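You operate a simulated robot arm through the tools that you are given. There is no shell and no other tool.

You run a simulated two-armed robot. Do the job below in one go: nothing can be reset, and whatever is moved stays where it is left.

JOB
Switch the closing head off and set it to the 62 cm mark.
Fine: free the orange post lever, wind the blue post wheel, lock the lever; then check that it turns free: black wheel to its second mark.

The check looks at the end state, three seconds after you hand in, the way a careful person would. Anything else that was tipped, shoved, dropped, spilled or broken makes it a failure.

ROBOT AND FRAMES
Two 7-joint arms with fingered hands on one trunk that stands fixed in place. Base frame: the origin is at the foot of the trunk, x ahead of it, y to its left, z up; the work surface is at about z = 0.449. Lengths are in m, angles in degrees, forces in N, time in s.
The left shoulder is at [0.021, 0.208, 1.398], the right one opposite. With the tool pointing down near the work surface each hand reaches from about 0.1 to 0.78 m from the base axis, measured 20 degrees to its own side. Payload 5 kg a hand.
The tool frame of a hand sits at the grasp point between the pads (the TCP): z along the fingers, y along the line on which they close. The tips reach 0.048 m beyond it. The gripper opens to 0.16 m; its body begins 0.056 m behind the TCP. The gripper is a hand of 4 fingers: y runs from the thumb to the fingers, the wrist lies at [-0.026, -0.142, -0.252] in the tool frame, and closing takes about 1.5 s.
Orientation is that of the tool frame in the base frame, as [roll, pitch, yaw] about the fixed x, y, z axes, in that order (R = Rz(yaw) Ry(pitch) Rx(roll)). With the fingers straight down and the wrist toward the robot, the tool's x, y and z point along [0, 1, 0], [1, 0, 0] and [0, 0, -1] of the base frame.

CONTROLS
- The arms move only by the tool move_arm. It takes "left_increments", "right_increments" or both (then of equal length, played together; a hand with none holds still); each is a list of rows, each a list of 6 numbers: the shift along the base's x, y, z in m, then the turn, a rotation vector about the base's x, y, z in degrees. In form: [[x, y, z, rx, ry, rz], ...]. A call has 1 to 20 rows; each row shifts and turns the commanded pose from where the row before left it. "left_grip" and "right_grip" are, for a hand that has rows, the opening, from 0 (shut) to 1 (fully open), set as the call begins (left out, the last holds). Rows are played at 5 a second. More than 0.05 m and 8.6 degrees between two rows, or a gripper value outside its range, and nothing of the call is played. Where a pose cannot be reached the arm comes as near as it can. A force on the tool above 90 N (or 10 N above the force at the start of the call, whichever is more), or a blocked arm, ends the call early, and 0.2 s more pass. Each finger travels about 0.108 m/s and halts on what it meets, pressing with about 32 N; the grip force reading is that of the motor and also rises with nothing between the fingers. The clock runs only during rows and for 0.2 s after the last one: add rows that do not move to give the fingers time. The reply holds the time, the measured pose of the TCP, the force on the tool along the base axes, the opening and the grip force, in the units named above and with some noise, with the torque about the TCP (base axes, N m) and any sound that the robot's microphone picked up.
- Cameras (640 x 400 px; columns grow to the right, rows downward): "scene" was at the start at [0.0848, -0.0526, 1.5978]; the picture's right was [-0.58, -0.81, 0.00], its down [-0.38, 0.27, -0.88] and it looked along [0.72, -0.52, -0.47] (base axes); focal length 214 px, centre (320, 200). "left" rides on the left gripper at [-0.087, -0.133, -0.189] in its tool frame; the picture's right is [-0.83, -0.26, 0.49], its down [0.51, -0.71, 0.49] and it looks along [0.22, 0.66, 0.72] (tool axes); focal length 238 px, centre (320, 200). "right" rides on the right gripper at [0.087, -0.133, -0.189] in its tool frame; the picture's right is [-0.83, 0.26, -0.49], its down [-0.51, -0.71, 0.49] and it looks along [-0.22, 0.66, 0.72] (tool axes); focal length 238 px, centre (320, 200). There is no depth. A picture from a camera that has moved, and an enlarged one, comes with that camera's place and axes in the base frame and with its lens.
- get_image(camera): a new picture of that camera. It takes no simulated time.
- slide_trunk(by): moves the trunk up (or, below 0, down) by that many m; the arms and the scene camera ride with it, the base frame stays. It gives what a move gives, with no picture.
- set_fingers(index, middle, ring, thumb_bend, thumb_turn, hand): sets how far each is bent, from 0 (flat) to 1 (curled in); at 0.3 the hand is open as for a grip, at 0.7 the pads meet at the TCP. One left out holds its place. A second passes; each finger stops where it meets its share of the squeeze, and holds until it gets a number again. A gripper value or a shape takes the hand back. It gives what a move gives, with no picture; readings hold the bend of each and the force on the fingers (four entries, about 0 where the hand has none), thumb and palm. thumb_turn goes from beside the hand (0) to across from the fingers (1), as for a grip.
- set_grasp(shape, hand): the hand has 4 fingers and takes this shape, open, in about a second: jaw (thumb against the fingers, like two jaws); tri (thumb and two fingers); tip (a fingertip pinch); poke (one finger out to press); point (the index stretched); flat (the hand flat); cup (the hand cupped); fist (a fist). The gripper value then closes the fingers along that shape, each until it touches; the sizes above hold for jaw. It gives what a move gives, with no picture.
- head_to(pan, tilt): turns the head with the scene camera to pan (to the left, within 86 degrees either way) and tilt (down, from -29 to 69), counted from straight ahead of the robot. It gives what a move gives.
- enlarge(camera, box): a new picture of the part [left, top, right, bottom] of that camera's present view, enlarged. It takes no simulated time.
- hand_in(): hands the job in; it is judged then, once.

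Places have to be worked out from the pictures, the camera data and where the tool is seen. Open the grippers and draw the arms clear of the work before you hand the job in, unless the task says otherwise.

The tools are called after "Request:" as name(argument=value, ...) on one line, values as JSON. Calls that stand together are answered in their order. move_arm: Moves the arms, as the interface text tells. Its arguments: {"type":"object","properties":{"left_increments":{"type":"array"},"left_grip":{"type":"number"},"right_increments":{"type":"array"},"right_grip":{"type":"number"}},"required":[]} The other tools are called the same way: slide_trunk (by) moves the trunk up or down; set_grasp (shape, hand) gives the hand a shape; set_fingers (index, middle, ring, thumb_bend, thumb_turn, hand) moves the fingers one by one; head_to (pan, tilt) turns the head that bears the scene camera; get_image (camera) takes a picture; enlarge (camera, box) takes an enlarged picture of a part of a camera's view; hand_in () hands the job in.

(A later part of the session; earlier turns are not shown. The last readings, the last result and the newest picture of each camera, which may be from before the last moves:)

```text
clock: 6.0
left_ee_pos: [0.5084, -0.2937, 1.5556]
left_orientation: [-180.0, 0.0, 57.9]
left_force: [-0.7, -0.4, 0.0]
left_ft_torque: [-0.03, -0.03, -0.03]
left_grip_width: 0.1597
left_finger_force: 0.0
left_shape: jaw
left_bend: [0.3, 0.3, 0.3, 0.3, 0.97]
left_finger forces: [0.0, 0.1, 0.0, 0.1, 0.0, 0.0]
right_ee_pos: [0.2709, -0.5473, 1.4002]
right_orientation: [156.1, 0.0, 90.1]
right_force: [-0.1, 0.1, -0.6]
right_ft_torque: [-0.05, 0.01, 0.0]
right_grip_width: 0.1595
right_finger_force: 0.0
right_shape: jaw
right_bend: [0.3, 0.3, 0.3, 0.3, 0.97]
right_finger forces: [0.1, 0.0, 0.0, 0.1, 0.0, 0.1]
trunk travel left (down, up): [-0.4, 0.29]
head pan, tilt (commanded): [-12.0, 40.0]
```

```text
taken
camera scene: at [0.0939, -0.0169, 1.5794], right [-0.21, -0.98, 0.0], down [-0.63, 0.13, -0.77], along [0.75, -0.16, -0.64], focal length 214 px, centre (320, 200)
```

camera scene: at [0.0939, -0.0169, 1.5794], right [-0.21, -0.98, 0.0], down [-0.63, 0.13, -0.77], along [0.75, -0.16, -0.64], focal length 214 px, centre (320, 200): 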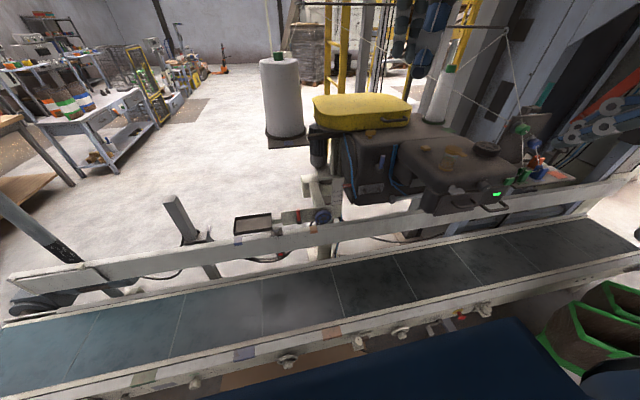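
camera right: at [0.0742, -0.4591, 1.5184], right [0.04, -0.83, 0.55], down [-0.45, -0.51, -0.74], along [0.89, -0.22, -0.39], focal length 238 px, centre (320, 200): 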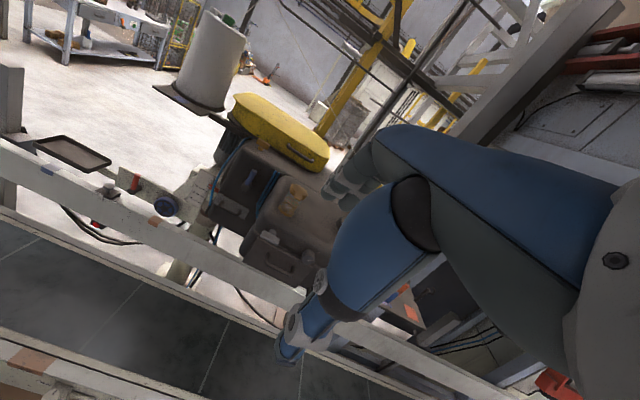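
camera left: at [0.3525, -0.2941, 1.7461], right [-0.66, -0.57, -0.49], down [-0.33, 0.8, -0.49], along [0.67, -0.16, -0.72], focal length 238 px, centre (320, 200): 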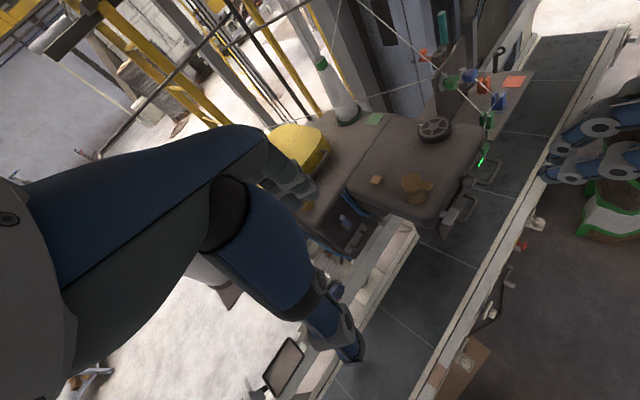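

Request:
enlarge(camera="scene", box=[225, 170, 355, 270])

Request:
enlarge(camera="scene", box=[276, 200, 340, 240])

Request:
enlarge(camera="scene", box=[320, 170, 360, 200])

Request:
enlarge(camera="scene", box=[380, 100, 580, 230])

Request:
enlarge(camera="scene", box=[300, 90, 420, 200])

```text
4.00 times, centred on (290, 220) of scene
camera zoom: at [0.0939, -0.0169, 1.5794], right [-0.21, -0.98, 0.0], down [-0.63, 0.13, -0.77], along [0.75, -0.16, -0.64], focal length 858 px, centre (440, 120)
```

zoom: 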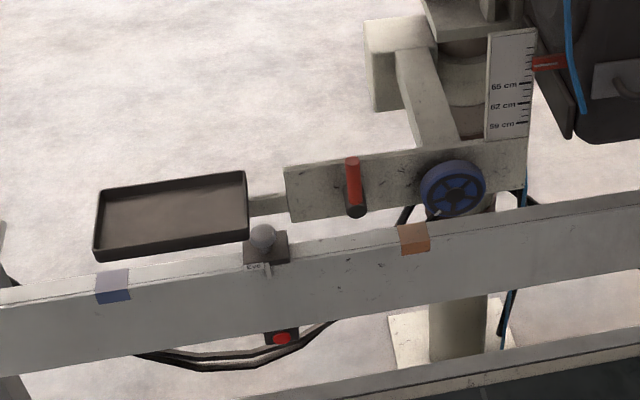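

```text
10.00 times, centred on (308, 220) of scene
camera zoom: at [0.0939, -0.0169, 1.5794], right [-0.21, -0.98, 0.0], down [-0.63, 0.13, -0.77], along [0.75, -0.16, -0.64], focal length 2145 px, centre (440, 0)
```

zoom: 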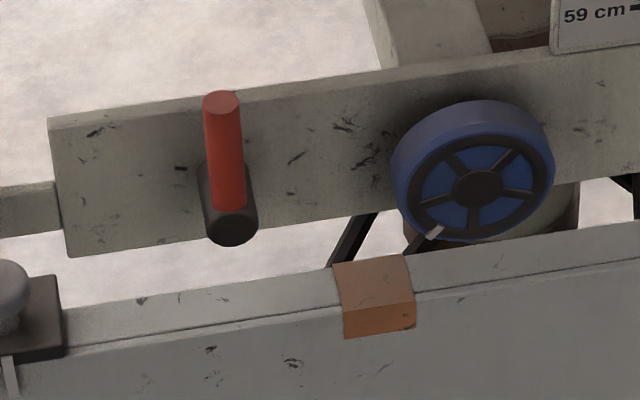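

```text
13.33 times, centred on (340, 185) of scene
camera zoom: at [0.0939, -0.0169, 1.5794], right [-0.21, -0.98, 0.0], down [-0.63, 0.13, -0.77], along [0.75, -0.16, -0.64], focal length 2860 px, centre (53, 400)
```

zoom: 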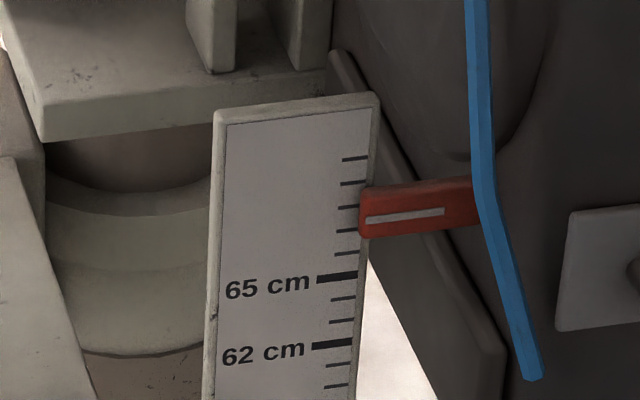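

```text
3.08 times, centred on (480, 165) of scene
camera zoom: at [0.0939, -0.0169, 1.5794], right [-0.21, -0.98, 0.0], down [-0.63, 0.13, -0.77], along [0.75, -0.16, -0.64], focal length 660 px, centre (-172, 308)
```

zoom: 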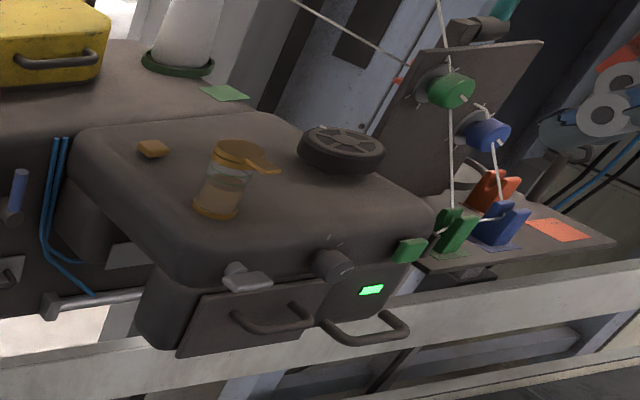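

```text
3.64 times, centred on (360, 145) of scene
camera zoom: at [0.0939, -0.0169, 1.5794], right [-0.21, -0.98, 0.0], down [-0.63, 0.13, -0.77], along [0.75, -0.16, -0.64], focal length 780 px, centre (174, 400)
```

zoom: 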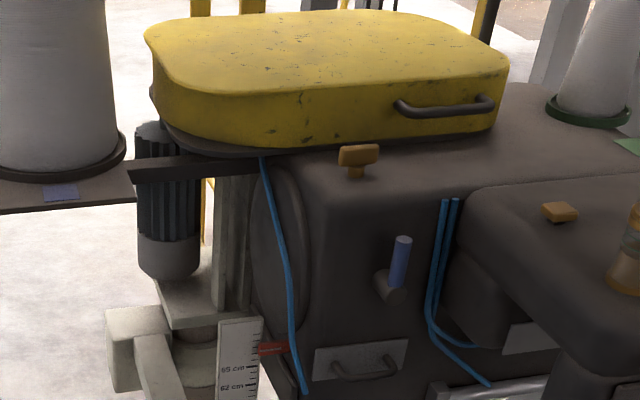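

Lever: vertical handle from its hub at (0.822, -0.07, 0.835) up to z 0.91; wheel front centre (0.822, -0.19, 0.834), 8 cm across; pointer stands at about 67.5. I shape the right hand to poke and watch how the finger lies.

Request:
set_grasp(shape="poke", hand="right")

Request:
get_image(camera="right")

Request:
get_image(camera="left")

```text
clock: 6.9
left_ee_pos: [0.5083, -0.2934, 1.5564]
left_orientation: [179.9, 0.0, 58.0]
left_force: [-1.0, 0.5, -0.5]
left_ft_torque: [-0.05, 0.01, -0.02]
left_grip_width: 0.1596
left_finger_force: 0.1
left_shape: jaw
left_bend: [0.3, 0.3, 0.3, 0.3, 0.97]
left_finger forces: [0.1, 0.1, 0.0, 0.0, 0.1, 0.0]
right_ee_pos: [0.2701, -0.5479, 1.3995]
right_orientation: [156.1, -0.1, 90.0]
right_force: [-0.3, 0.1, 0.8]
right_ft_torque: [-0.02, 0.03, 0.0]
right_grip_width: 0.0
right_finger_force: 0.1
right_shape: poke
right_bend: [0.7, 0.7, 0.99, 1.0, 1.0]
right_finger forces: [0.1, 0.1, 0.1, 0.0, 0.0, 0.0]
trunk travel left (down, up): [-0.4, 0.29]
head pan, tilt (commanded): [-12.0, 40.0]
```

```text
taken
camera right: at [0.0728, -0.4609, 1.5183], right [0.04, -0.84, 0.55], down [-0.45, -0.51, -0.74], along [0.89, -0.22, -0.4], focal length 238 px, centre (320, 200)
```

right: 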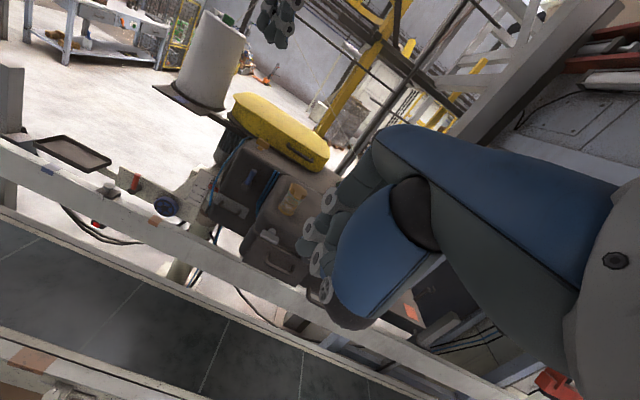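

```text
taken
camera left: at [0.3524, -0.2964, 1.7453], right [-0.66, -0.57, -0.49], down [-0.33, 0.8, -0.49], along [0.67, -0.16, -0.72], focal length 238 px, centre (320, 200)
```

left: 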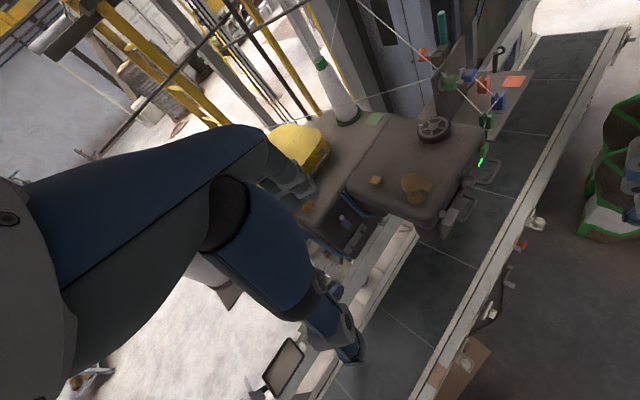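

I look at the right hand from the scene camera to see where the poking fingertip is.

Request:
head_to(pan=-60, tilt=20)

Request:
get_image(camera="scene")

```text
clock: 8.0
left_ee_pos: [0.509, -0.2929, 1.5551]
left_orientation: [180.0, 0.1, 57.9]
left_force: [0.4, 0.3, -0.3]
left_ft_torque: [0.04, 0.02, -0.01]
left_grip_width: 0.1598
left_finger_force: 0.1
left_shape: jaw
left_bend: [0.3, 0.3, 0.3, 0.3, 0.97]
left_finger forces: [0.1, 0.0, 0.0, 0.0, 0.0, 0.0]
right_ee_pos: [0.2714, -0.5473, 1.4009]
right_orientation: [156.1, -0.1, 90.1]
right_force: [-0.8, -0.3, -0.4]
right_ft_torque: [0.03, 0.01, 0.01]
right_grip_width: 0.0002
right_finger_force: 0.1
right_shape: poke
right_bend: [0.7, 0.7, 0.99, 1.0, 1.0]
right_finger forces: [0.0, 0.0, 0.0, 0.0, 0.0, 0.1]
trunk travel left (down, up): [-0.4, 0.29]
head pan, tilt (commanded): [-60.0, 20.0]
```

```text
taken
camera scene: at [0.0573, -0.08, 1.6107], right [-0.87, -0.5, 0.0], down [-0.17, 0.3, -0.94], along [0.47, -0.81, -0.34], focal length 214 px, centre (320, 200)
```

scene: 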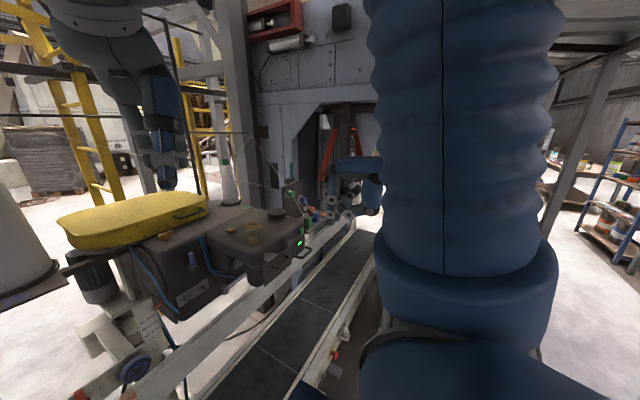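

Request:
enlarge(camera="scene", box=[300, 150, 400, 240])

Request:
enlarge(camera="right", box=[270, 160, 400, 340])

```text
4.44 times, centred on (350, 195) of scene
camera zoom: at [0.0573, -0.08, 1.6107], right [-0.87, -0.5, 0.0], down [-0.17, 0.3, -0.94], along [0.47, -0.81, -0.34], focal length 953 px, centre (187, 222)
```

zoom: 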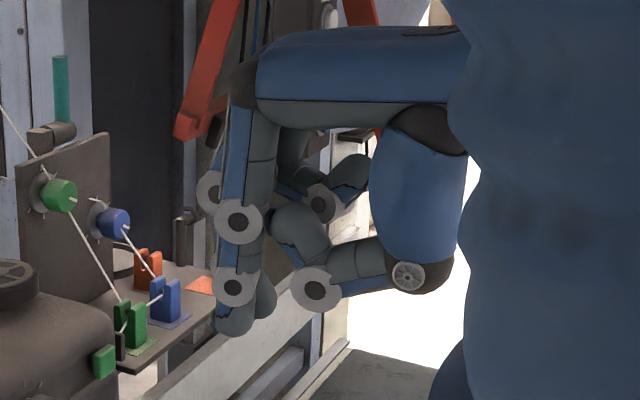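

```text
2.22 times, centred on (335, 250) of right
camera zoom: at [0.0727, -0.4608, 1.5184], right [0.04, -0.84, 0.55], down [-0.45, -0.51, -0.74], along [0.89, -0.22, -0.4], focal length 530 px, centre (287, 89)
```

zoom: 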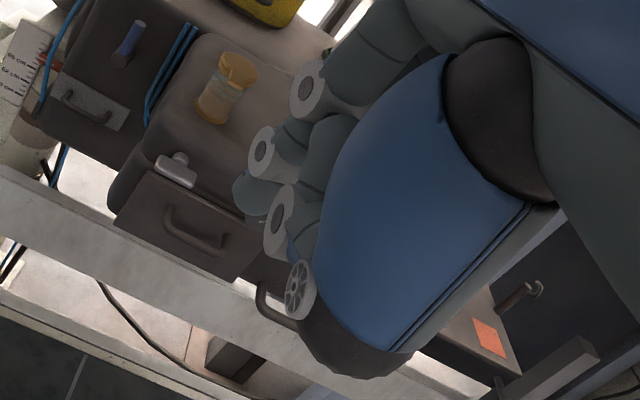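

In the poke shape the index tip lies at TCP + 0.048 along the tool axis. I refine the green block's place with two zooms.

Request:
enlarge(camera="scene", box=[280, 218, 320, 250])

Request:
enlarge(camera="left", box=[464, 136, 504, 176])

```text
12.50 times, centred on (300, 234) of scene
camera zoom: at [0.0573, -0.08, 1.6107], right [-0.87, -0.5, 0.0], down [-0.17, 0.3, -0.94], along [0.47, -0.81, -0.34], focal length 2681 px, centre (570, -225)
```

zoom: 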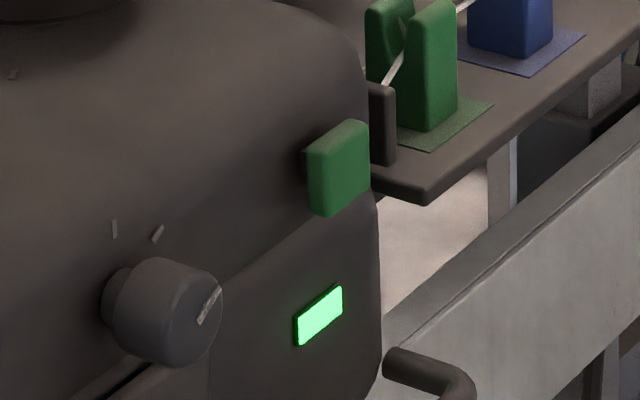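

```text
10.00 times, centred on (484, 156) of left
camera zoom: at [0.3522, -0.2963, 1.7453], right [-0.66, -0.57, -0.49], down [-0.33, 0.8, -0.49], along [0.67, -0.16, -0.72], focal length 2384 px, centre (-1320, 640)
```

zoom: 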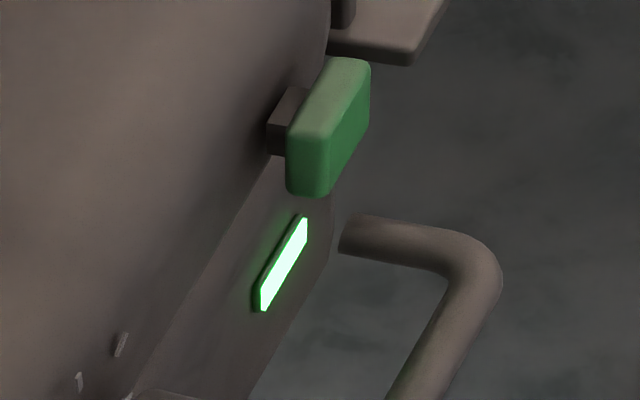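

The green block's front face centre is at about (0.513, -0.718, 1.191), lamp at (0.529, -0.721, 1.128). I bring the right index to a standby point about 7 cm before it, tilting the hand forward.

Request:
move_arm(right_increments=[[0.0217, -0.0285, -0.0267, 0, -8, 0], [0.0217, -0.0285, -0.0267, 0, -8, 0], [0.0217, -0.0285, -0.0267, 0, -8, 0], [0.0217, -0.0285, -0.0267, 0, -8, 0], [0.0217, -0.0285, -0.0267, 0, 0, 0], [0.0217, -0.0285, -0.0267, 0, 0, 0], [0, 0, 0, 0, 0, 0]])

Request:
get_image(camera="scene")

Request:
get_image(camera="left")

Request:
get_image(camera="right")

```text
clock: 9.6
left_ee_pos: [0.5068, -0.294, 1.5552]
left_orientation: [180.0, 0.0, 58.0]
left_force: [-0.6, 1.0, 1.1]
left_ft_torque: [-0.05, -0.06, 0.03]
left_grip_width: 0.1597
left_finger_force: 0.3
left_shape: jaw
left_bend: [0.3, 0.3, 0.3, 0.3, 0.97]
left_finger forces: [0.1, 0.0, 0.0, 0.0, 0.0, 0.1]
right_ee_pos: [0.3988, -0.7178, 1.2398]
right_orientation: [124.0, 0.0, 89.9]
right_force: [0.1, 0.2, 0.4]
right_ft_torque: [-0.01, 0.0, -0.05]
right_grip_width: 0.0
right_finger_force: 0.0
right_shape: poke
right_bend: [0.7, 0.7, 0.99, 1.0, 1.0]
right_finger forces: [0.0, 0.0, 0.1, 0.1, 0.0, 0.0]
trunk travel left (down, up): [-0.4, 0.29]
head pan, tilt (commanded): [-60.0, 20.0]
```

```text
taken
camera scene: at [0.0559, -0.0799, 1.6108], right [-0.87, -0.5, 0.0], down [-0.17, 0.3, -0.94], along [0.47, -0.81, -0.34], focal length 214 px, centre (320, 200)
```

scene: 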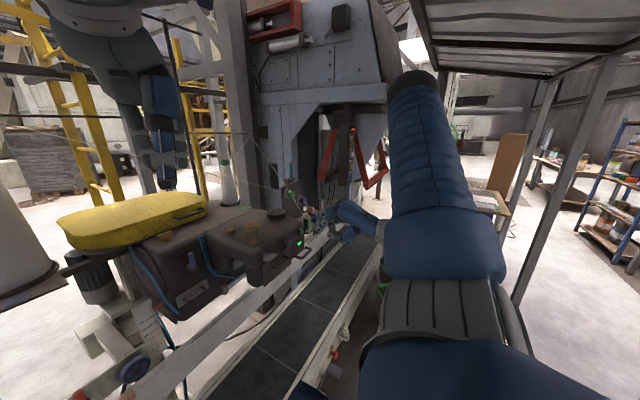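

```text
taken
camera left: at [0.3505, -0.2963, 1.7458], right [-0.66, -0.57, -0.49], down [-0.33, 0.8, -0.49], along [0.67, -0.16, -0.72], focal length 238 px, centre (320, 200)
```

left: 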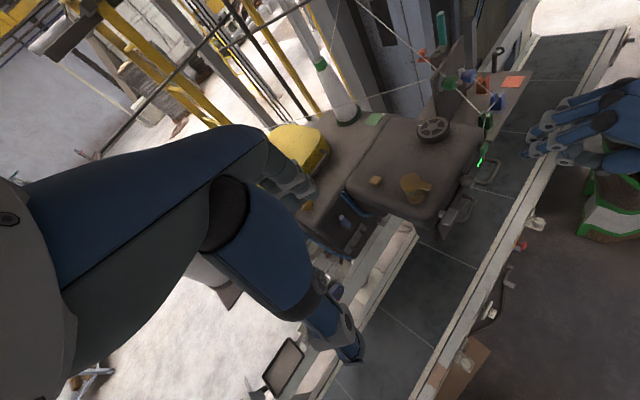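

```text
taken
camera right: at [0.1684, -0.6308, 1.2348], right [-0.26, -0.83, 0.49], down [0.01, -0.51, -0.86], along [0.97, -0.22, 0.14], focal length 238 px, centre (320, 200)
```

right: 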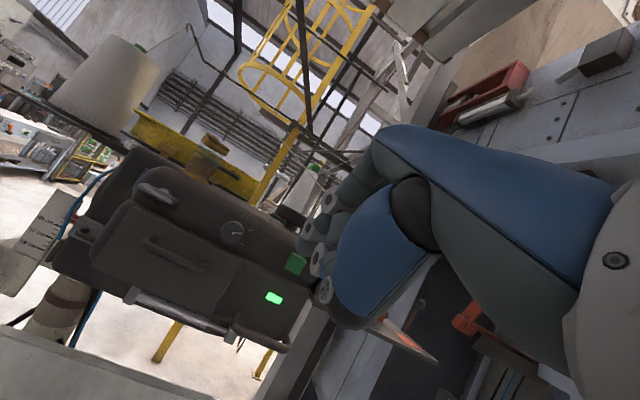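

The hand reached the standby pose, and its camera now looks nearly straight at the head's front. I zoom on the panel.

Request:
enlarge(camera="right", box=[205, 210, 325, 320])

Request:
enlarge(camera="right", box=[100, 170, 220, 260])

Request:
enlarge(camera="left", box=[460, 100, 580, 200])

Request:
enlarge(camera="scene", box=[280, 180, 400, 270])

```text
3.64 times, centred on (265, 265) of right
camera zoom: at [0.1684, -0.6308, 1.2348], right [-0.26, -0.83, 0.49], down [0.01, -0.51, -0.86], along [0.97, -0.22, 0.14], focal length 867 px, centre (520, -36)
```

zoom: 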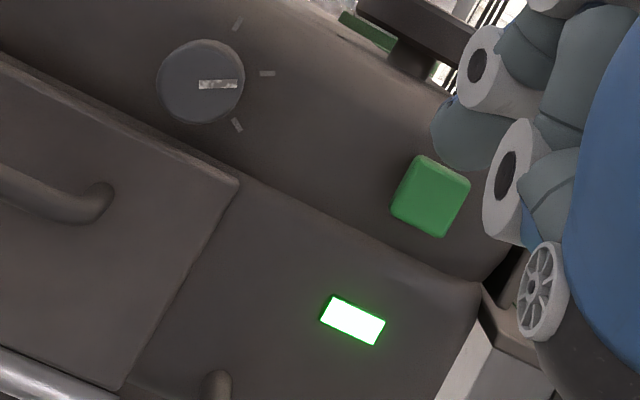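

```text
4.44 times, centred on (160, 215) of right
camera zoom: at [0.1684, -0.6308, 1.2348], right [-0.26, -0.83, 0.49], down [0.01, -0.51, -0.86], along [0.97, -0.22, 0.14], focal length 1059 px, centre (1031, 133)
```

zoom: 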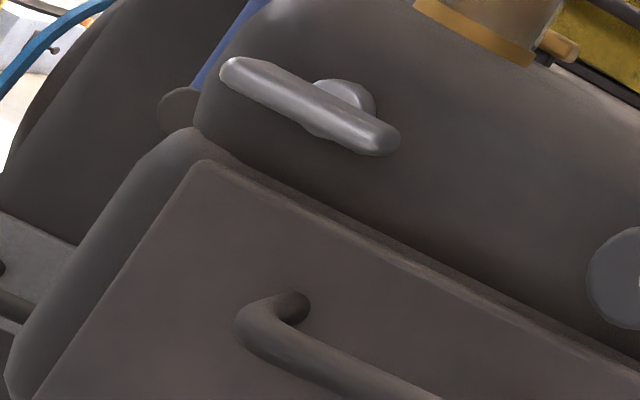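

```text
4.00 times, centred on (520, 150) of left
camera zoom: at [0.3505, -0.2963, 1.7458], right [-0.66, -0.57, -0.49], down [-0.33, 0.8, -0.49], along [0.67, -0.16, -0.72], focal length 953 px, centre (-480, 400)
```

zoom: 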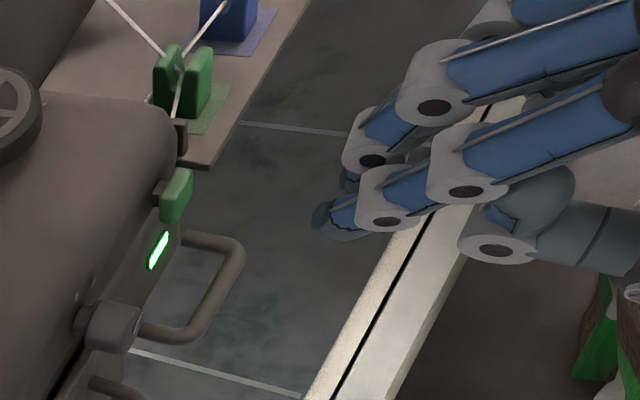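

```text
4.44 times, centred on (340, 225) of scene
camera zoom: at [0.0559, -0.0799, 1.6108], right [-0.87, -0.5, 0.0], down [-0.17, 0.3, -0.94], along [0.47, -0.81, -0.34], focal length 953 px, centre (231, 89)
```

zoom: 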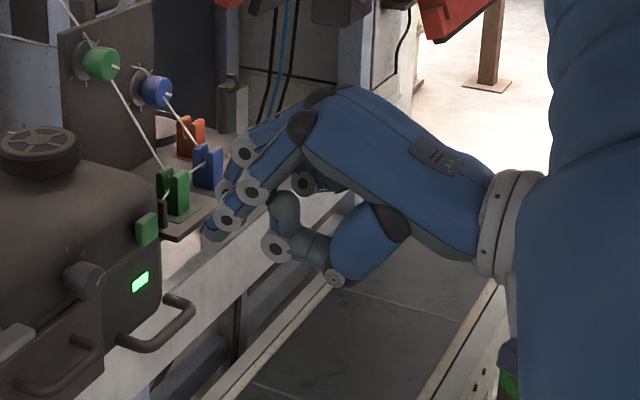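

The panel is clear: a three-tick grey dial, the square green key and the lit lamp under it. The index tip is at about (0.445, -0.717, 1.198); I move it forward close to the key.

Request:
move_arm(right_increments=[[0.025, 0, -0.003, 0, 0, 0], [0.025, 0, -0.003, 0, 0, 0], [0.006, 0, 0, 0, 0, 0], [0, 0, 0, 0, 0, 0]])

Request:
enlarge(camera="left", box=[450, 110, 530, 190])

Request:
enlarge(camera="right", box=[205, 190, 345, 320])

Request:
enlarge(camera="scene", box=[280, 200, 340, 250])

```text
clock: 10.6
left_ee_pos: [0.5076, -0.2943, 1.5557]
left_orientation: [180.0, 0.0, 58.1]
left_force: [0.3, -0.6, 0.9]
left_ft_torque: [0.0, 0.03, -0.02]
left_grip_width: 0.1598
left_finger_force: 0.1
left_shape: jaw
left_bend: [0.3, 0.3, 0.3, 0.3, 0.97]
left_finger forces: [0.0, 0.1, 0.0, 0.0, 0.0, 0.0]
right_ee_pos: [0.4581, -0.7187, 1.2322]
right_orientation: [124.0, 0.0, 89.9]
right_force: [-0.8, -0.8, 0.3]
right_ft_torque: [-0.01, -0.02, -0.01]
right_grip_width: 0.0001
right_finger_force: 0.0
right_shape: poke
right_bend: [0.7, 0.7, 0.99, 1.0, 1.0]
right_finger forces: [0.0, 0.0, 0.1, 0.0, 0.0, 0.1]
trunk travel left (down, up): [-0.4, 0.29]
head pan, tilt (commanded): [-60.0, 20.0]
```

```text
5.00 times, centred on (490, 150) of left
camera zoom: at [0.3525, -0.2967, 1.7452], right [-0.66, -0.57, -0.49], down [-0.33, 0.8, -0.49], along [0.67, -0.16, -0.72], focal length 1192 px, centre (-530, 450)
```

zoom: 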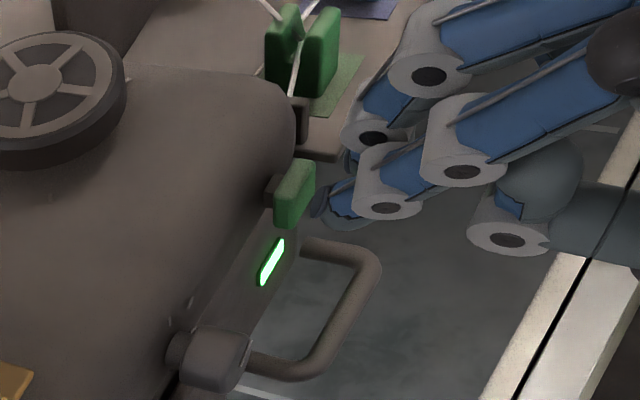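

```text
3.08 times, centred on (275, 255) of right
camera zoom: at [0.2263, -0.6315, 1.2284], right [-0.26, -0.83, 0.49], down [0.01, -0.51, -0.86], along [0.97, -0.22, 0.14], focal length 733 px, centre (458, 31)
```

zoom: 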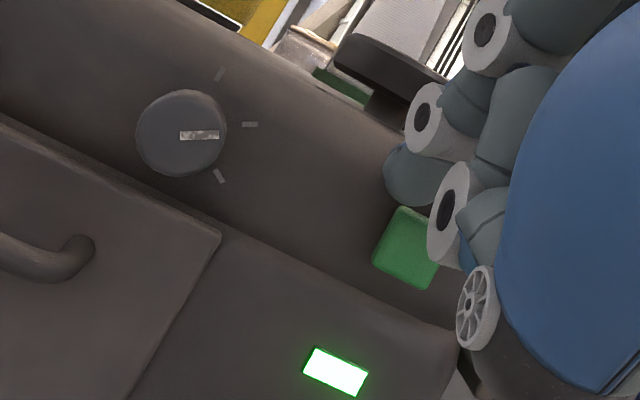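

```text
8.00 times, centred on (310, 225) of scene
camera zoom: at [0.0575, -0.0804, 1.6107], right [-0.87, -0.5, 0.0], down [-0.17, 0.3, -0.94], along [0.47, -0.81, -0.34], focal length 1716 px, centre (400, 0)
```

zoom: 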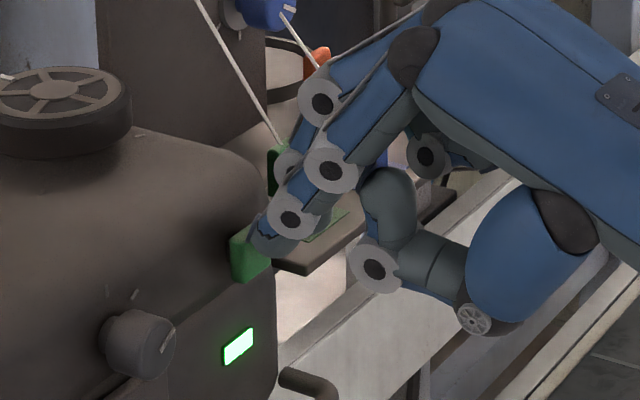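

The tip is about 1 cm short of the key, a bit high and left of its centre. I centre it and push in gently.

Request:
move_arm(right_increments=[[0, -0.008, -0.01, 0, 0, 0], [0.004, 0, 0, 0, 0, 0], [0.004, 0, 0, 0, 0, 0], [0.003, 0, 0, 0, 0, 0]])

Request:
enlarge(camera="left", box=[450, 110, 530, 190])

Request:
enlarge(camera="right", box=[205, 190, 345, 320])

```text
clock: 11.6
left_ee_pos: [0.5088, -0.294, 1.5546]
left_orientation: [180.0, 0.0, 58.0]
left_force: [1.0, -0.2, -1.5]
left_ft_torque: [0.01, 0.05, 0.01]
left_grip_width: 0.1598
left_finger_force: 0.0
left_shape: jaw
left_bend: [0.3, 0.3, 0.3, 0.3, 0.97]
left_finger forces: [0.0, 0.0, 0.1, 0.0, 0.0, 0.1]
right_ee_pos: [0.4687, -0.7268, 1.2227]
right_orientation: [124.0, 0.0, 89.9]
right_force: [0.5, 0.0, 0.4]
right_ft_torque: [0.05, -0.02, 0.03]
right_grip_width: 0.0
right_finger_force: 0.1
right_shape: poke
right_bend: [0.7, 0.7, 0.99, 1.0, 1.0]
right_finger forces: [0.0, 0.0, 0.0, 0.0, 0.0, 0.0]
trunk travel left (down, up): [-0.4, 0.29]
head pan, tilt (commanded): [-60.0, 20.0]
```

```text
5.00 times, centred on (490, 150) of left
camera zoom: at [0.3526, -0.297, 1.7451], right [-0.66, -0.57, -0.49], down [-0.33, 0.81, -0.49], along [0.67, -0.16, -0.72], focal length 1192 px, centre (-530, 450)
```

zoom: 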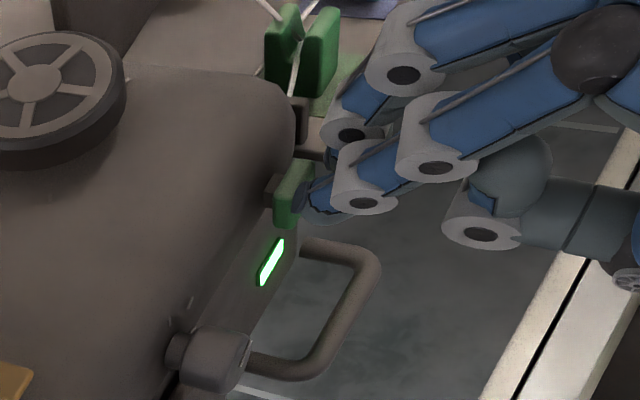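

```text
3.08 times, centred on (275, 255) of right
camera zoom: at [0.2372, -0.6395, 1.2187], right [-0.26, -0.83, 0.49], down [0.01, -0.51, -0.86], along [0.97, -0.22, 0.14], focal length 733 px, centre (458, 31)
```

zoom: 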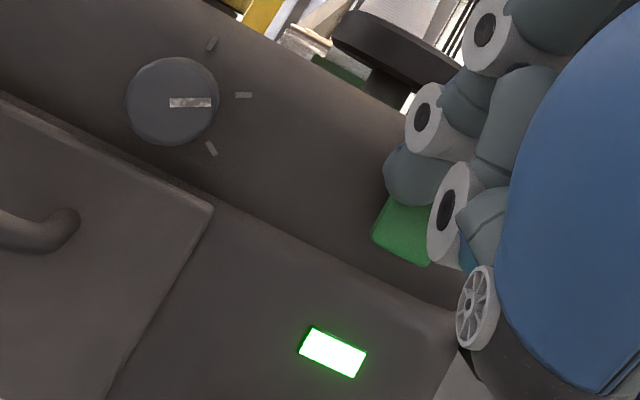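

Two fingers are half out; the second one sits just to the right of the key. I back off slightly and curl the middle finger so that only the index presses.

Request:
move_arm(right_increments=[[-0.02, 0, 0, 0, 0, 0], [0, 0, 0, 0, 0, 0]])

Request:
set_fingers(hand="right", middle=1.0)

Request:
enlarge(camera="left", box=[450, 110, 530, 190])

Request:
enlarge(camera="scene", box=[280, 190, 360, 250])

```text
clock: 12.2
left_ee_pos: [0.51, -0.2943, 1.5539]
left_orientation: [179.9, 0.0, 58.0]
left_force: [0.4, 0.4, -0.4]
left_ft_torque: [-0.03, 0.04, -0.02]
left_grip_width: 0.1598
left_finger_force: 0.1
left_shape: jaw
left_bend: [0.3, 0.3, 0.3, 0.3, 0.97]
left_finger forces: [0.0, 0.0, 0.0, 0.1, 0.0, 0.0]
right_ee_pos: [0.4479, -0.7265, 1.2232]
right_orientation: [124.0, 0.0, 90.0]
right_force: [-1.3, 0.2, 0.5]
right_ft_torque: [0.02, 0.01, -0.02]
right_grip_width: 0.0
right_finger_force: 0.1
right_shape: poke
right_bend: [0.7, 0.7, 0.99, 1.0, 1.0]
right_finger forces: [0.0, 0.1, 0.1, 0.0, 0.0, 0.0]
trunk travel left (down, up): [-0.4, 0.29]
head pan, tilt (commanded): [-60.0, 20.0]
```

```text
clock: 13.2
left_ee_pos: [0.5091, -0.293, 1.5549]
left_orientation: [-180.0, 0.0, 58.0]
left_force: [0.6, 0.1, 0.2]
left_ft_torque: [0.0, 0.03, 0.02]
left_grip_width: 0.1599
left_finger_force: 0.0
left_shape: jaw
left_bend: [0.3, 0.3, 0.3, 0.3, 0.97]
left_finger forces: [0.1, 0.0, 0.1, 0.0, 0.0, 0.1]
right_ee_pos: [0.448, -0.7267, 1.2234]
right_orientation: [124.0, 0.0, 90.0]
right_force: [-0.1, 0.2, -0.3]
right_ft_torque: [0.02, -0.03, -0.01]
right_grip_width: 0.0557
right_finger_force: 0.0
right_shape: fingers
right_bend: [0.7, 0.81, 0.99, 1.0, 1.0]
right_finger forces: [0.0, 0.1, 0.0, 0.0, 0.1, 0.0]
trunk travel left (down, up): [-0.4, 0.29]
head pan, tilt (commanded): [-60.0, 20.0]
```

```text
5.00 times, centred on (490, 150) of left
camera zoom: at [0.3525, -0.2965, 1.7453], right [-0.66, -0.57, -0.49], down [-0.33, 0.8, -0.49], along [0.67, -0.16, -0.72], focal length 1192 px, centre (-530, 450)
```

zoom: 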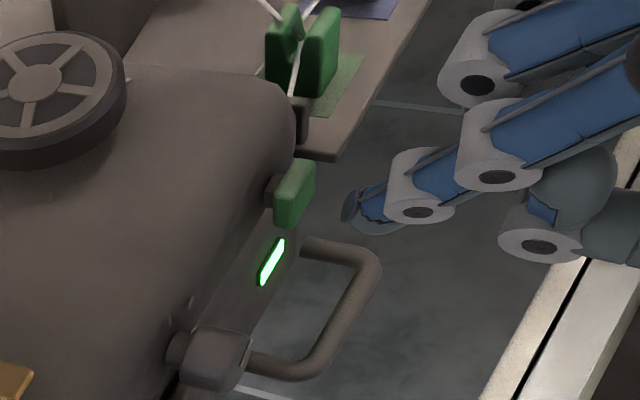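

```text
6.67 times, centred on (320, 220) of scene
camera zoom: at [0.0575, -0.0802, 1.6107], right [-0.87, -0.5, 0.0], down [-0.17, 0.3, -0.94], along [0.47, -0.81, -0.34], focal length 1430 px, centre (320, 67)
```

zoom: 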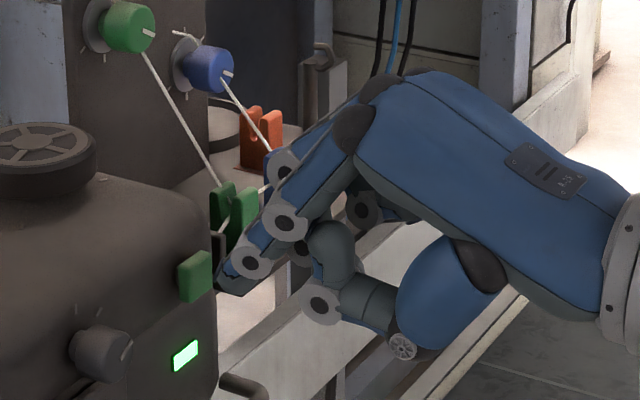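

Only the index is out now. I press forward in small steps.

Request:
move_arm(right_increments=[[0.021, 0, 0, 0, 0, 0], [0.003, 0, 0, 0, 0, 0], [0.003, 0, 0, 0, 0, 0]])

Request:
enlarge(camera="left", box=[450, 110, 530, 190])

Request:
enlarge(camera="right", box=[205, 190, 345, 320])

```text
clock: 14.0
left_ee_pos: [0.5086, -0.2939, 1.5555]
left_orientation: [180.0, 0.0, 57.9]
left_force: [-0.1, -0.1, 1.0]
left_ft_torque: [0.0, 0.04, -0.05]
left_grip_width: 0.1595
left_finger_force: 0.0
left_shape: jaw
left_bend: [0.3, 0.3, 0.3, 0.3, 0.97]
left_finger forces: [0.0, 0.1, 0.0, 0.0, 0.0, 0.0]
right_ee_pos: [0.475, -0.7273, 1.2229]
right_orientation: [124.0, 0.0, 90.0]
right_force: [-1.3, -1.4, 0.4]
right_ft_torque: [-0.01, 0.0, 0.02]
right_grip_width: 0.0557
right_finger_force: 0.5
right_shape: fingers
right_bend: [0.7, 1.0, 0.99, 1.0, 1.0]
right_finger forces: [1.2, 0.0, 0.0, 0.0, 0.0, 0.1]
trunk travel left (down, up): [-0.4, 0.29]
head pan, tilt (commanded): [-60.0, 20.0]
```

```text
5.00 times, centred on (490, 150) of left
camera zoom: at [0.3525, -0.2964, 1.7453], right [-0.66, -0.57, -0.49], down [-0.33, 0.8, -0.49], along [0.67, -0.16, -0.72], focal length 1192 px, centre (-530, 450)
```

zoom: 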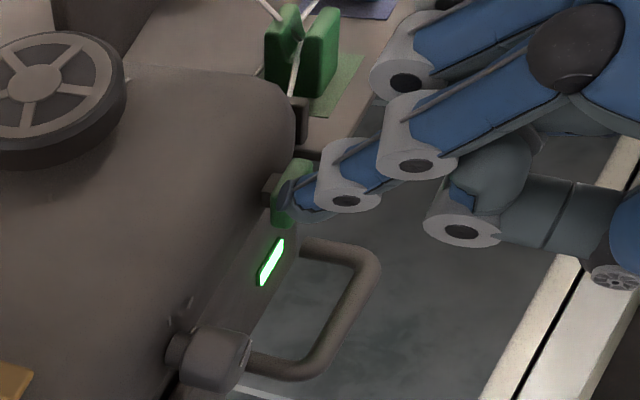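

```text
3.08 times, centred on (275, 255) of right
camera zoom: at [0.2437, -0.6391, 1.2188], right [-0.26, -0.83, 0.49], down [0.01, -0.51, -0.86], along [0.97, -0.22, 0.14], focal length 733 px, centre (458, 31)
```

zoom: 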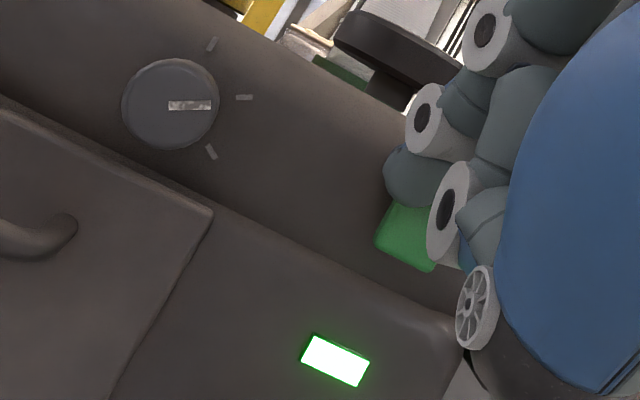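

Index contact is registered (about 1 N). I press further.

Request:
move_arm(right_increments=[[0.003, 0, 0, 0, 0, 0], [0.003, 0, 0, 0, 0, 0], [0.002, 0, 0, 0, 0, 0]])

Request:
enlarge(camera="left", box=[450, 110, 530, 190])

Request:
enlarge(camera="right", box=[205, 190, 345, 320])

```text
clock: 14.8
left_ee_pos: [0.5071, -0.2938, 1.5559]
left_orientation: [-180.0, 0.1, 57.9]
left_force: [-0.1, 0.0, 0.4]
left_ft_torque: [0.02, 0.01, 0.01]
left_grip_width: 0.1599
left_finger_force: 0.1
left_shape: jaw
left_bend: [0.3, 0.3, 0.3, 0.3, 0.97]
left_finger forces: [0.1, 0.1, 0.0, 0.1, 0.0, 0.1]
right_ee_pos: [0.4809, -0.7261, 1.2233]
right_orientation: [124.0, -0.1, 90.0]
right_force: [-6.4, 1.3, 2.9]
right_ft_torque: [0.08, 0.05, 0.14]
right_grip_width: 0.0547
right_finger_force: 2.6
right_shape: fingers
right_bend: [0.7, 1.0, 0.99, 1.0, 1.0]
right_finger forces: [6.2, 0.0, 0.1, 0.0, 0.0, 0.0]
trunk travel left (down, up): [-0.4, 0.29]
head pan, tilt (commanded): [-60.0, 20.0]
heard: click
```

```text
5.00 times, centred on (490, 150) of left
camera zoom: at [0.3511, -0.2961, 1.7456], right [-0.66, -0.57, -0.49], down [-0.33, 0.8, -0.49], along [0.67, -0.16, -0.72], focal length 1192 px, centre (-530, 450)
```

zoom: 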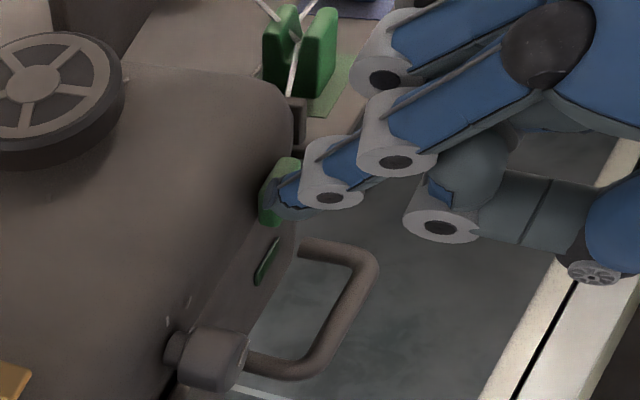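

```text
3.08 times, centred on (275, 255) of right
camera zoom: at [0.2504, -0.6387, 1.2196], right [-0.26, -0.83, 0.49], down [0.01, -0.51, -0.86], along [0.97, -0.22, 0.14], focal length 733 px, centre (458, 31)
```

zoom: 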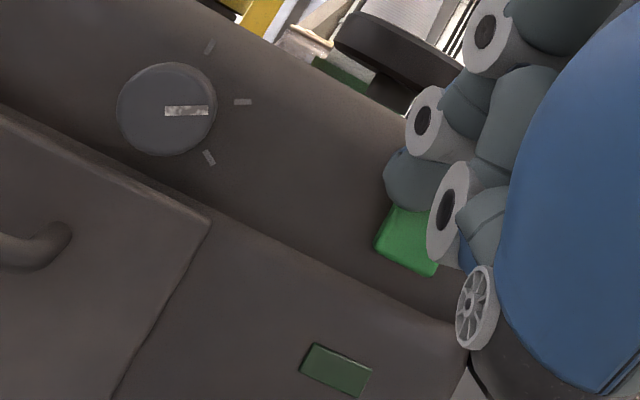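

A click, and the lamp is dark: the head is off. I withdraw the finger straight back and verify the lamp stays off.

Request:
move_arm(right_increments=[[-0.01, 0, 0, 0, 0, 0], [-0.04, 0, 0, 0, 0, 0], [-0.04, 0, 0, 0, 0, 0], [-0.03, 0, 0, 0, 0, 0], [0, 0, 0, 0, 0, 0]])

Request:
enlarge(camera="left", box=[450, 110, 530, 190])

Request:
get_image(camera="right")

```text
clock: 16.0
left_ee_pos: [0.5091, -0.2947, 1.5549]
left_orientation: [179.8, 0.0, 58.0]
left_force: [-0.4, -0.3, -0.1]
left_ft_torque: [-0.02, 0.04, -0.02]
left_grip_width: 0.1594
left_finger_force: 0.1
left_shape: jaw
left_bend: [0.3, 0.3, 0.3, 0.3, 0.97]
left_finger forces: [0.0, 0.1, 0.1, 0.0, 0.0, 0.1]
right_ee_pos: [0.3621, -0.7265, 1.2228]
right_orientation: [124.1, 0.0, 90.0]
right_force: [0.1, 0.2, 0.0]
right_ft_torque: [0.0, 0.0, 0.03]
right_grip_width: 0.0556
right_finger_force: 0.0
right_shape: fingers
right_bend: [0.7, 1.0, 0.99, 1.0, 1.0]
right_finger forces: [0.0, 0.0, 0.1, 0.1, 0.0, 0.0]
trunk travel left (down, up): [-0.4, 0.29]
head pan, tilt (commanded): [-60.0, 20.0]
```

```text
5.00 times, centred on (490, 150) of left
camera zoom: at [0.3528, -0.2962, 1.7452], right [-0.66, -0.57, -0.49], down [-0.33, 0.8, -0.49], along [0.67, -0.16, -0.72], focal length 1192 px, centre (-530, 450)
```

zoom: 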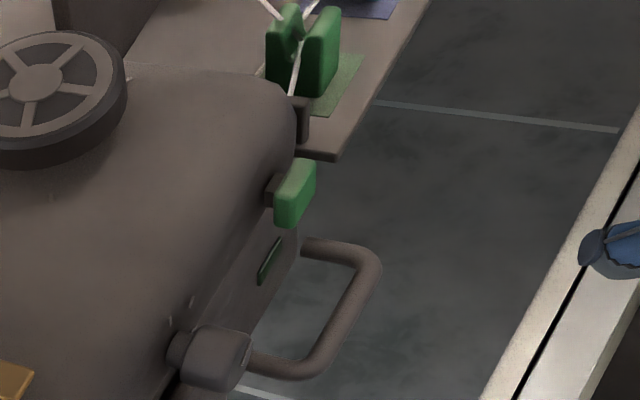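

```text
taken
camera right: at [0.1314, -0.6385, 1.2194], right [-0.26, -0.83, 0.49], down [0.01, -0.51, -0.86], along [0.97, -0.22, 0.14], focal length 238 px, centre (320, 200)
```

right: 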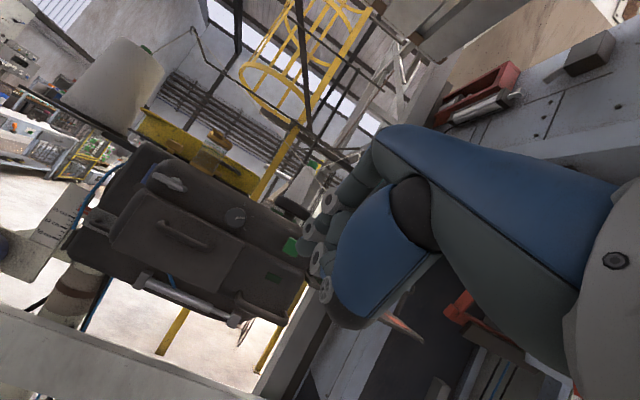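

Lamp off confirmed. Next the post lever: I bring the left hand back to a viewing place above and swing the right hand along in front of the head (x ≈ 0.35) toward the post.

Request:
move_arm(right_increments=[[-0.017, 0.03, 0, 0, 0, 0], [0, 0.047, -0.002, 0, 0, 0], [0, 0.047, -0.002, 0, 0, 0], [0, 0.047, -0.002, 0, 0, 0], [0, 0.047, -0.002, 0, 0, 0], [0, 0.047, -0.002, 0, 0, 0], [0, 0.047, -0.002, 0, 0, 0], [0, 0.047, -0.002, 0, 0, 0], [0, 0.047, -0.002, 0, 0, 0], [0, 0.047, -0.002, 0, 0, 0], [0, 0.047, -0.002, 0, 0, 0], [0, 0.047, -0.002, 0, 0, 0], [0, 0.03, 0, 0, 0, 0], [0, 0, 0, 0, 0, 0]], left_increments=[[0, 0.043, -0.004, 0, 0, 8], [0, 0.043, -0.004, 0, 0, 8], [0, 0.043, -0.004, 0, 0, 8], [0, 0.043, -0.004, 0, 0, 8], [0, 0.043, -0.004, 0, 0, 0], [0, 0.043, -0.004, 0, 0, 0], [0, 0.043, -0.004, 0, 0, 0], [0, 0.043, -0.004, 0, 0, 0], [0, 0, 0, 0, 0, 0], [0, 0, 0, 0, 0, 0], [0, 0, 0, 0, 0, 0], [0, 0, 0, 0, 0, 0], [0, 0, 0, 0, 0, 0], [0, 0, 0, 0, 0, 0]])

Request:
head_to(pan=-12, tilt=40)

Request:
get_image(camera="scene")

Request:
get_image(camera="left")

Request:
get_image(camera="right")

```text
clock: 19.0
left_ee_pos: [0.5091, 0.0499, 1.5234]
left_orientation: [-180.0, 0.1, 90.0]
left_force: [1.1, -0.3, 0.2]
left_ft_torque: [0.09, 0.04, 0.0]
left_grip_width: 0.1596
left_finger_force: 0.2
left_shape: jaw
left_bend: [0.3, 0.3, 0.3, 0.3, 0.98]
left_finger forces: [0.0, 0.0, 0.1, 0.0, 0.0, 0.0]
right_ee_pos: [0.3801, -0.2783, 1.0489]
right_orientation: [123.8, 0.0, 90.1]
right_force: [0.3, 0.3, -0.6]
right_ft_torque: [0.03, -0.03, 0.06]
right_grip_width: 0.0558
right_finger_force: 0.1
right_shape: fingers
right_bend: [0.7, 1.0, 0.99, 1.0, 1.0]
right_finger forces: [0.0, 0.0, 0.0, 0.0, 0.1, 0.0]
right hand out of reach, approached as far as the arm can: row 5, 6, 7, 8, 9, 10, 11, 12
trunk travel left (down, up): [-0.4, 0.29]
head pan, tilt (commanded): [-60.0, 20.0]
```

```text
clock: 20.2
left_ee_pos: [0.5075, 0.0494, 1.5239]
left_orientation: [180.0, 0.0, 90.0]
left_force: [0.4, -0.3, -0.8]
left_ft_torque: [0.01, -0.01, 0.02]
left_grip_width: 0.1597
left_finger_force: 0.0
left_shape: jaw
left_bend: [0.3, 0.3, 0.3, 0.3, 0.98]
left_finger forces: [0.0, 0.0, 0.0, 0.0, 0.0, 0.1]
right_ee_pos: [0.3783, -0.2795, 1.0482]
right_orientation: [123.9, 0.0, 90.0]
right_force: [0.2, 0.1, 0.4]
right_ft_torque: [0.02, 0.01, -0.02]
right_grip_width: 0.0559
right_finger_force: 0.1
right_shape: fingers
right_bend: [0.7, 1.0, 0.99, 1.0, 1.0]
right_finger forces: [0.0, 0.1, 0.0, 0.0, 0.0, 0.1]
trunk travel left (down, up): [-0.4, 0.29]
head pan, tilt (commanded): [-12.0, 40.0]
```

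```text
taken
camera scene: at [0.0937, -0.0169, 1.5793], right [-0.21, -0.98, 0.0], down [-0.63, 0.13, -0.77], along [0.75, -0.16, -0.64], focal length 214 px, centre (320, 200)
```

scene: 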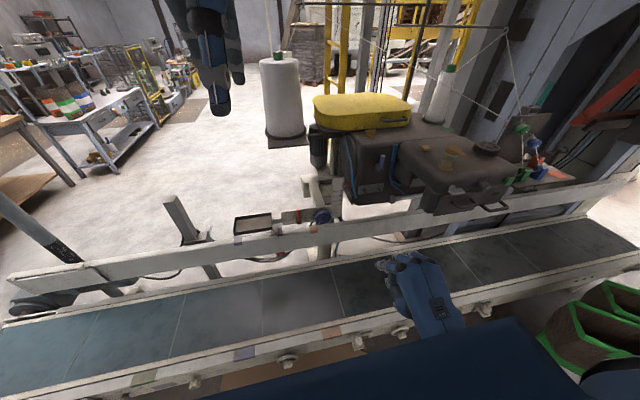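

```text
taken
camera left: at [0.3766, -0.0366, 1.7145], right [-0.26, -0.83, -0.49], down [-0.71, 0.51, -0.49], along [0.66, 0.22, -0.72], focal length 238 px, centre (320, 200)
```

left: 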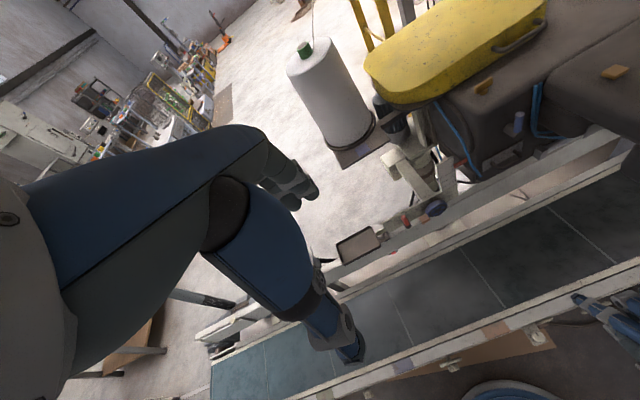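

```text
taken
camera right: at [0.1481, -0.1913, 1.0441], right [-0.26, -0.83, 0.49], down [0.01, -0.51, -0.86], along [0.97, -0.22, 0.14], focal length 238 px, centre (320, 200)
```

right: 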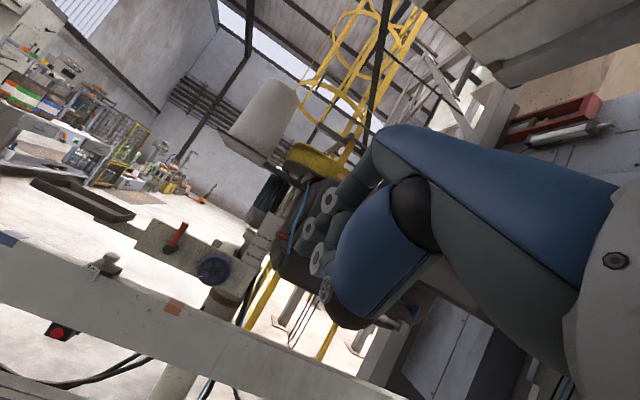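

The right arm could not follow the inner path and ended lower, at (0.378, -0.28, 1.048), touching nothing. Its camera now looks straight at the post; I zoom there.

Request:
enlarge(camera="right", box=[130, 190, 290, 330])

Request:
enlarge(camera="left", box=[370, 130, 500, 240])

```text
2.86 times, centred on (210, 260) of right
camera zoom: at [0.1481, -0.1913, 1.0441], right [-0.26, -0.83, 0.49], down [0.01, -0.51, -0.86], along [0.97, -0.22, 0.14], focal length 681 px, centre (634, 29)
```

zoom: 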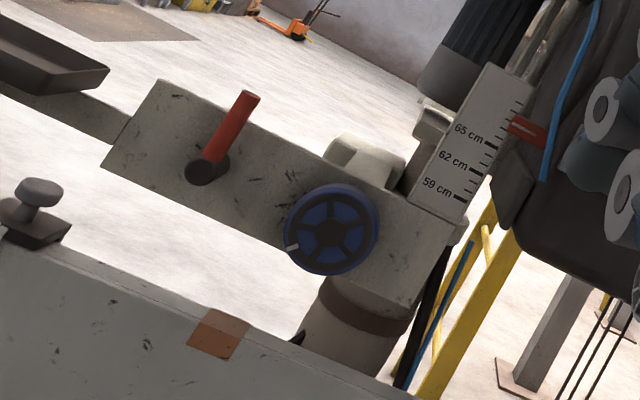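

```text
3.64 times, centred on (435, 185) of left
camera zoom: at [0.3766, -0.0366, 1.7145], right [-0.26, -0.83, -0.49], down [-0.71, 0.51, -0.49], along [0.66, 0.22, -0.72], focal length 867 px, centre (-98, 254)
```

zoom: 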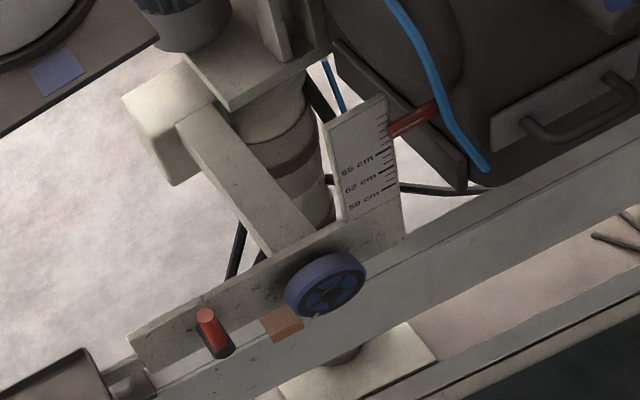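

The lever's handle is exactly upright, and the pointer stands near 67.4. I move the right hand forward a little to learn how the command continues from here.

Request:
move_arm(right_increments=[[0.02, 0, 0, 0, 0, 0], [0.0, 0, 0, 0, 0, 0]])

```text
clock: 20.8
left_ee_pos: [0.5059, 0.0492, 1.5246]
left_orientation: [179.9, 0.0, 90.1]
left_force: [-0.6, 0.5, 0.7]
left_ft_torque: [0.01, -0.06, -0.01]
left_grip_width: 0.1595
left_finger_force: 0.0
left_shape: jaw
left_bend: [0.3, 0.3, 0.3, 0.3, 0.98]
left_finger forces: [0.0, 0.0, 0.0, 0.0, 0.1, 0.0]
right_ee_pos: [0.3983, -0.2791, 1.0525]
right_orientation: [124.0, 0.0, 90.0]
right_force: [-0.7, 0.2, -0.9]
right_ft_torque: [-0.01, 0.01, -0.01]
right_grip_width: 0.0556
right_finger_force: 0.1
right_shape: fingers
right_bend: [0.7, 1.0, 0.99, 1.0, 1.0]
right_finger forces: [0.1, 0.0, 0.1, 0.0, 0.0, 0.1]
trunk travel left (down, up): [-0.4, 0.29]
head pan, tilt (commanded): [-12.0, 40.0]
```

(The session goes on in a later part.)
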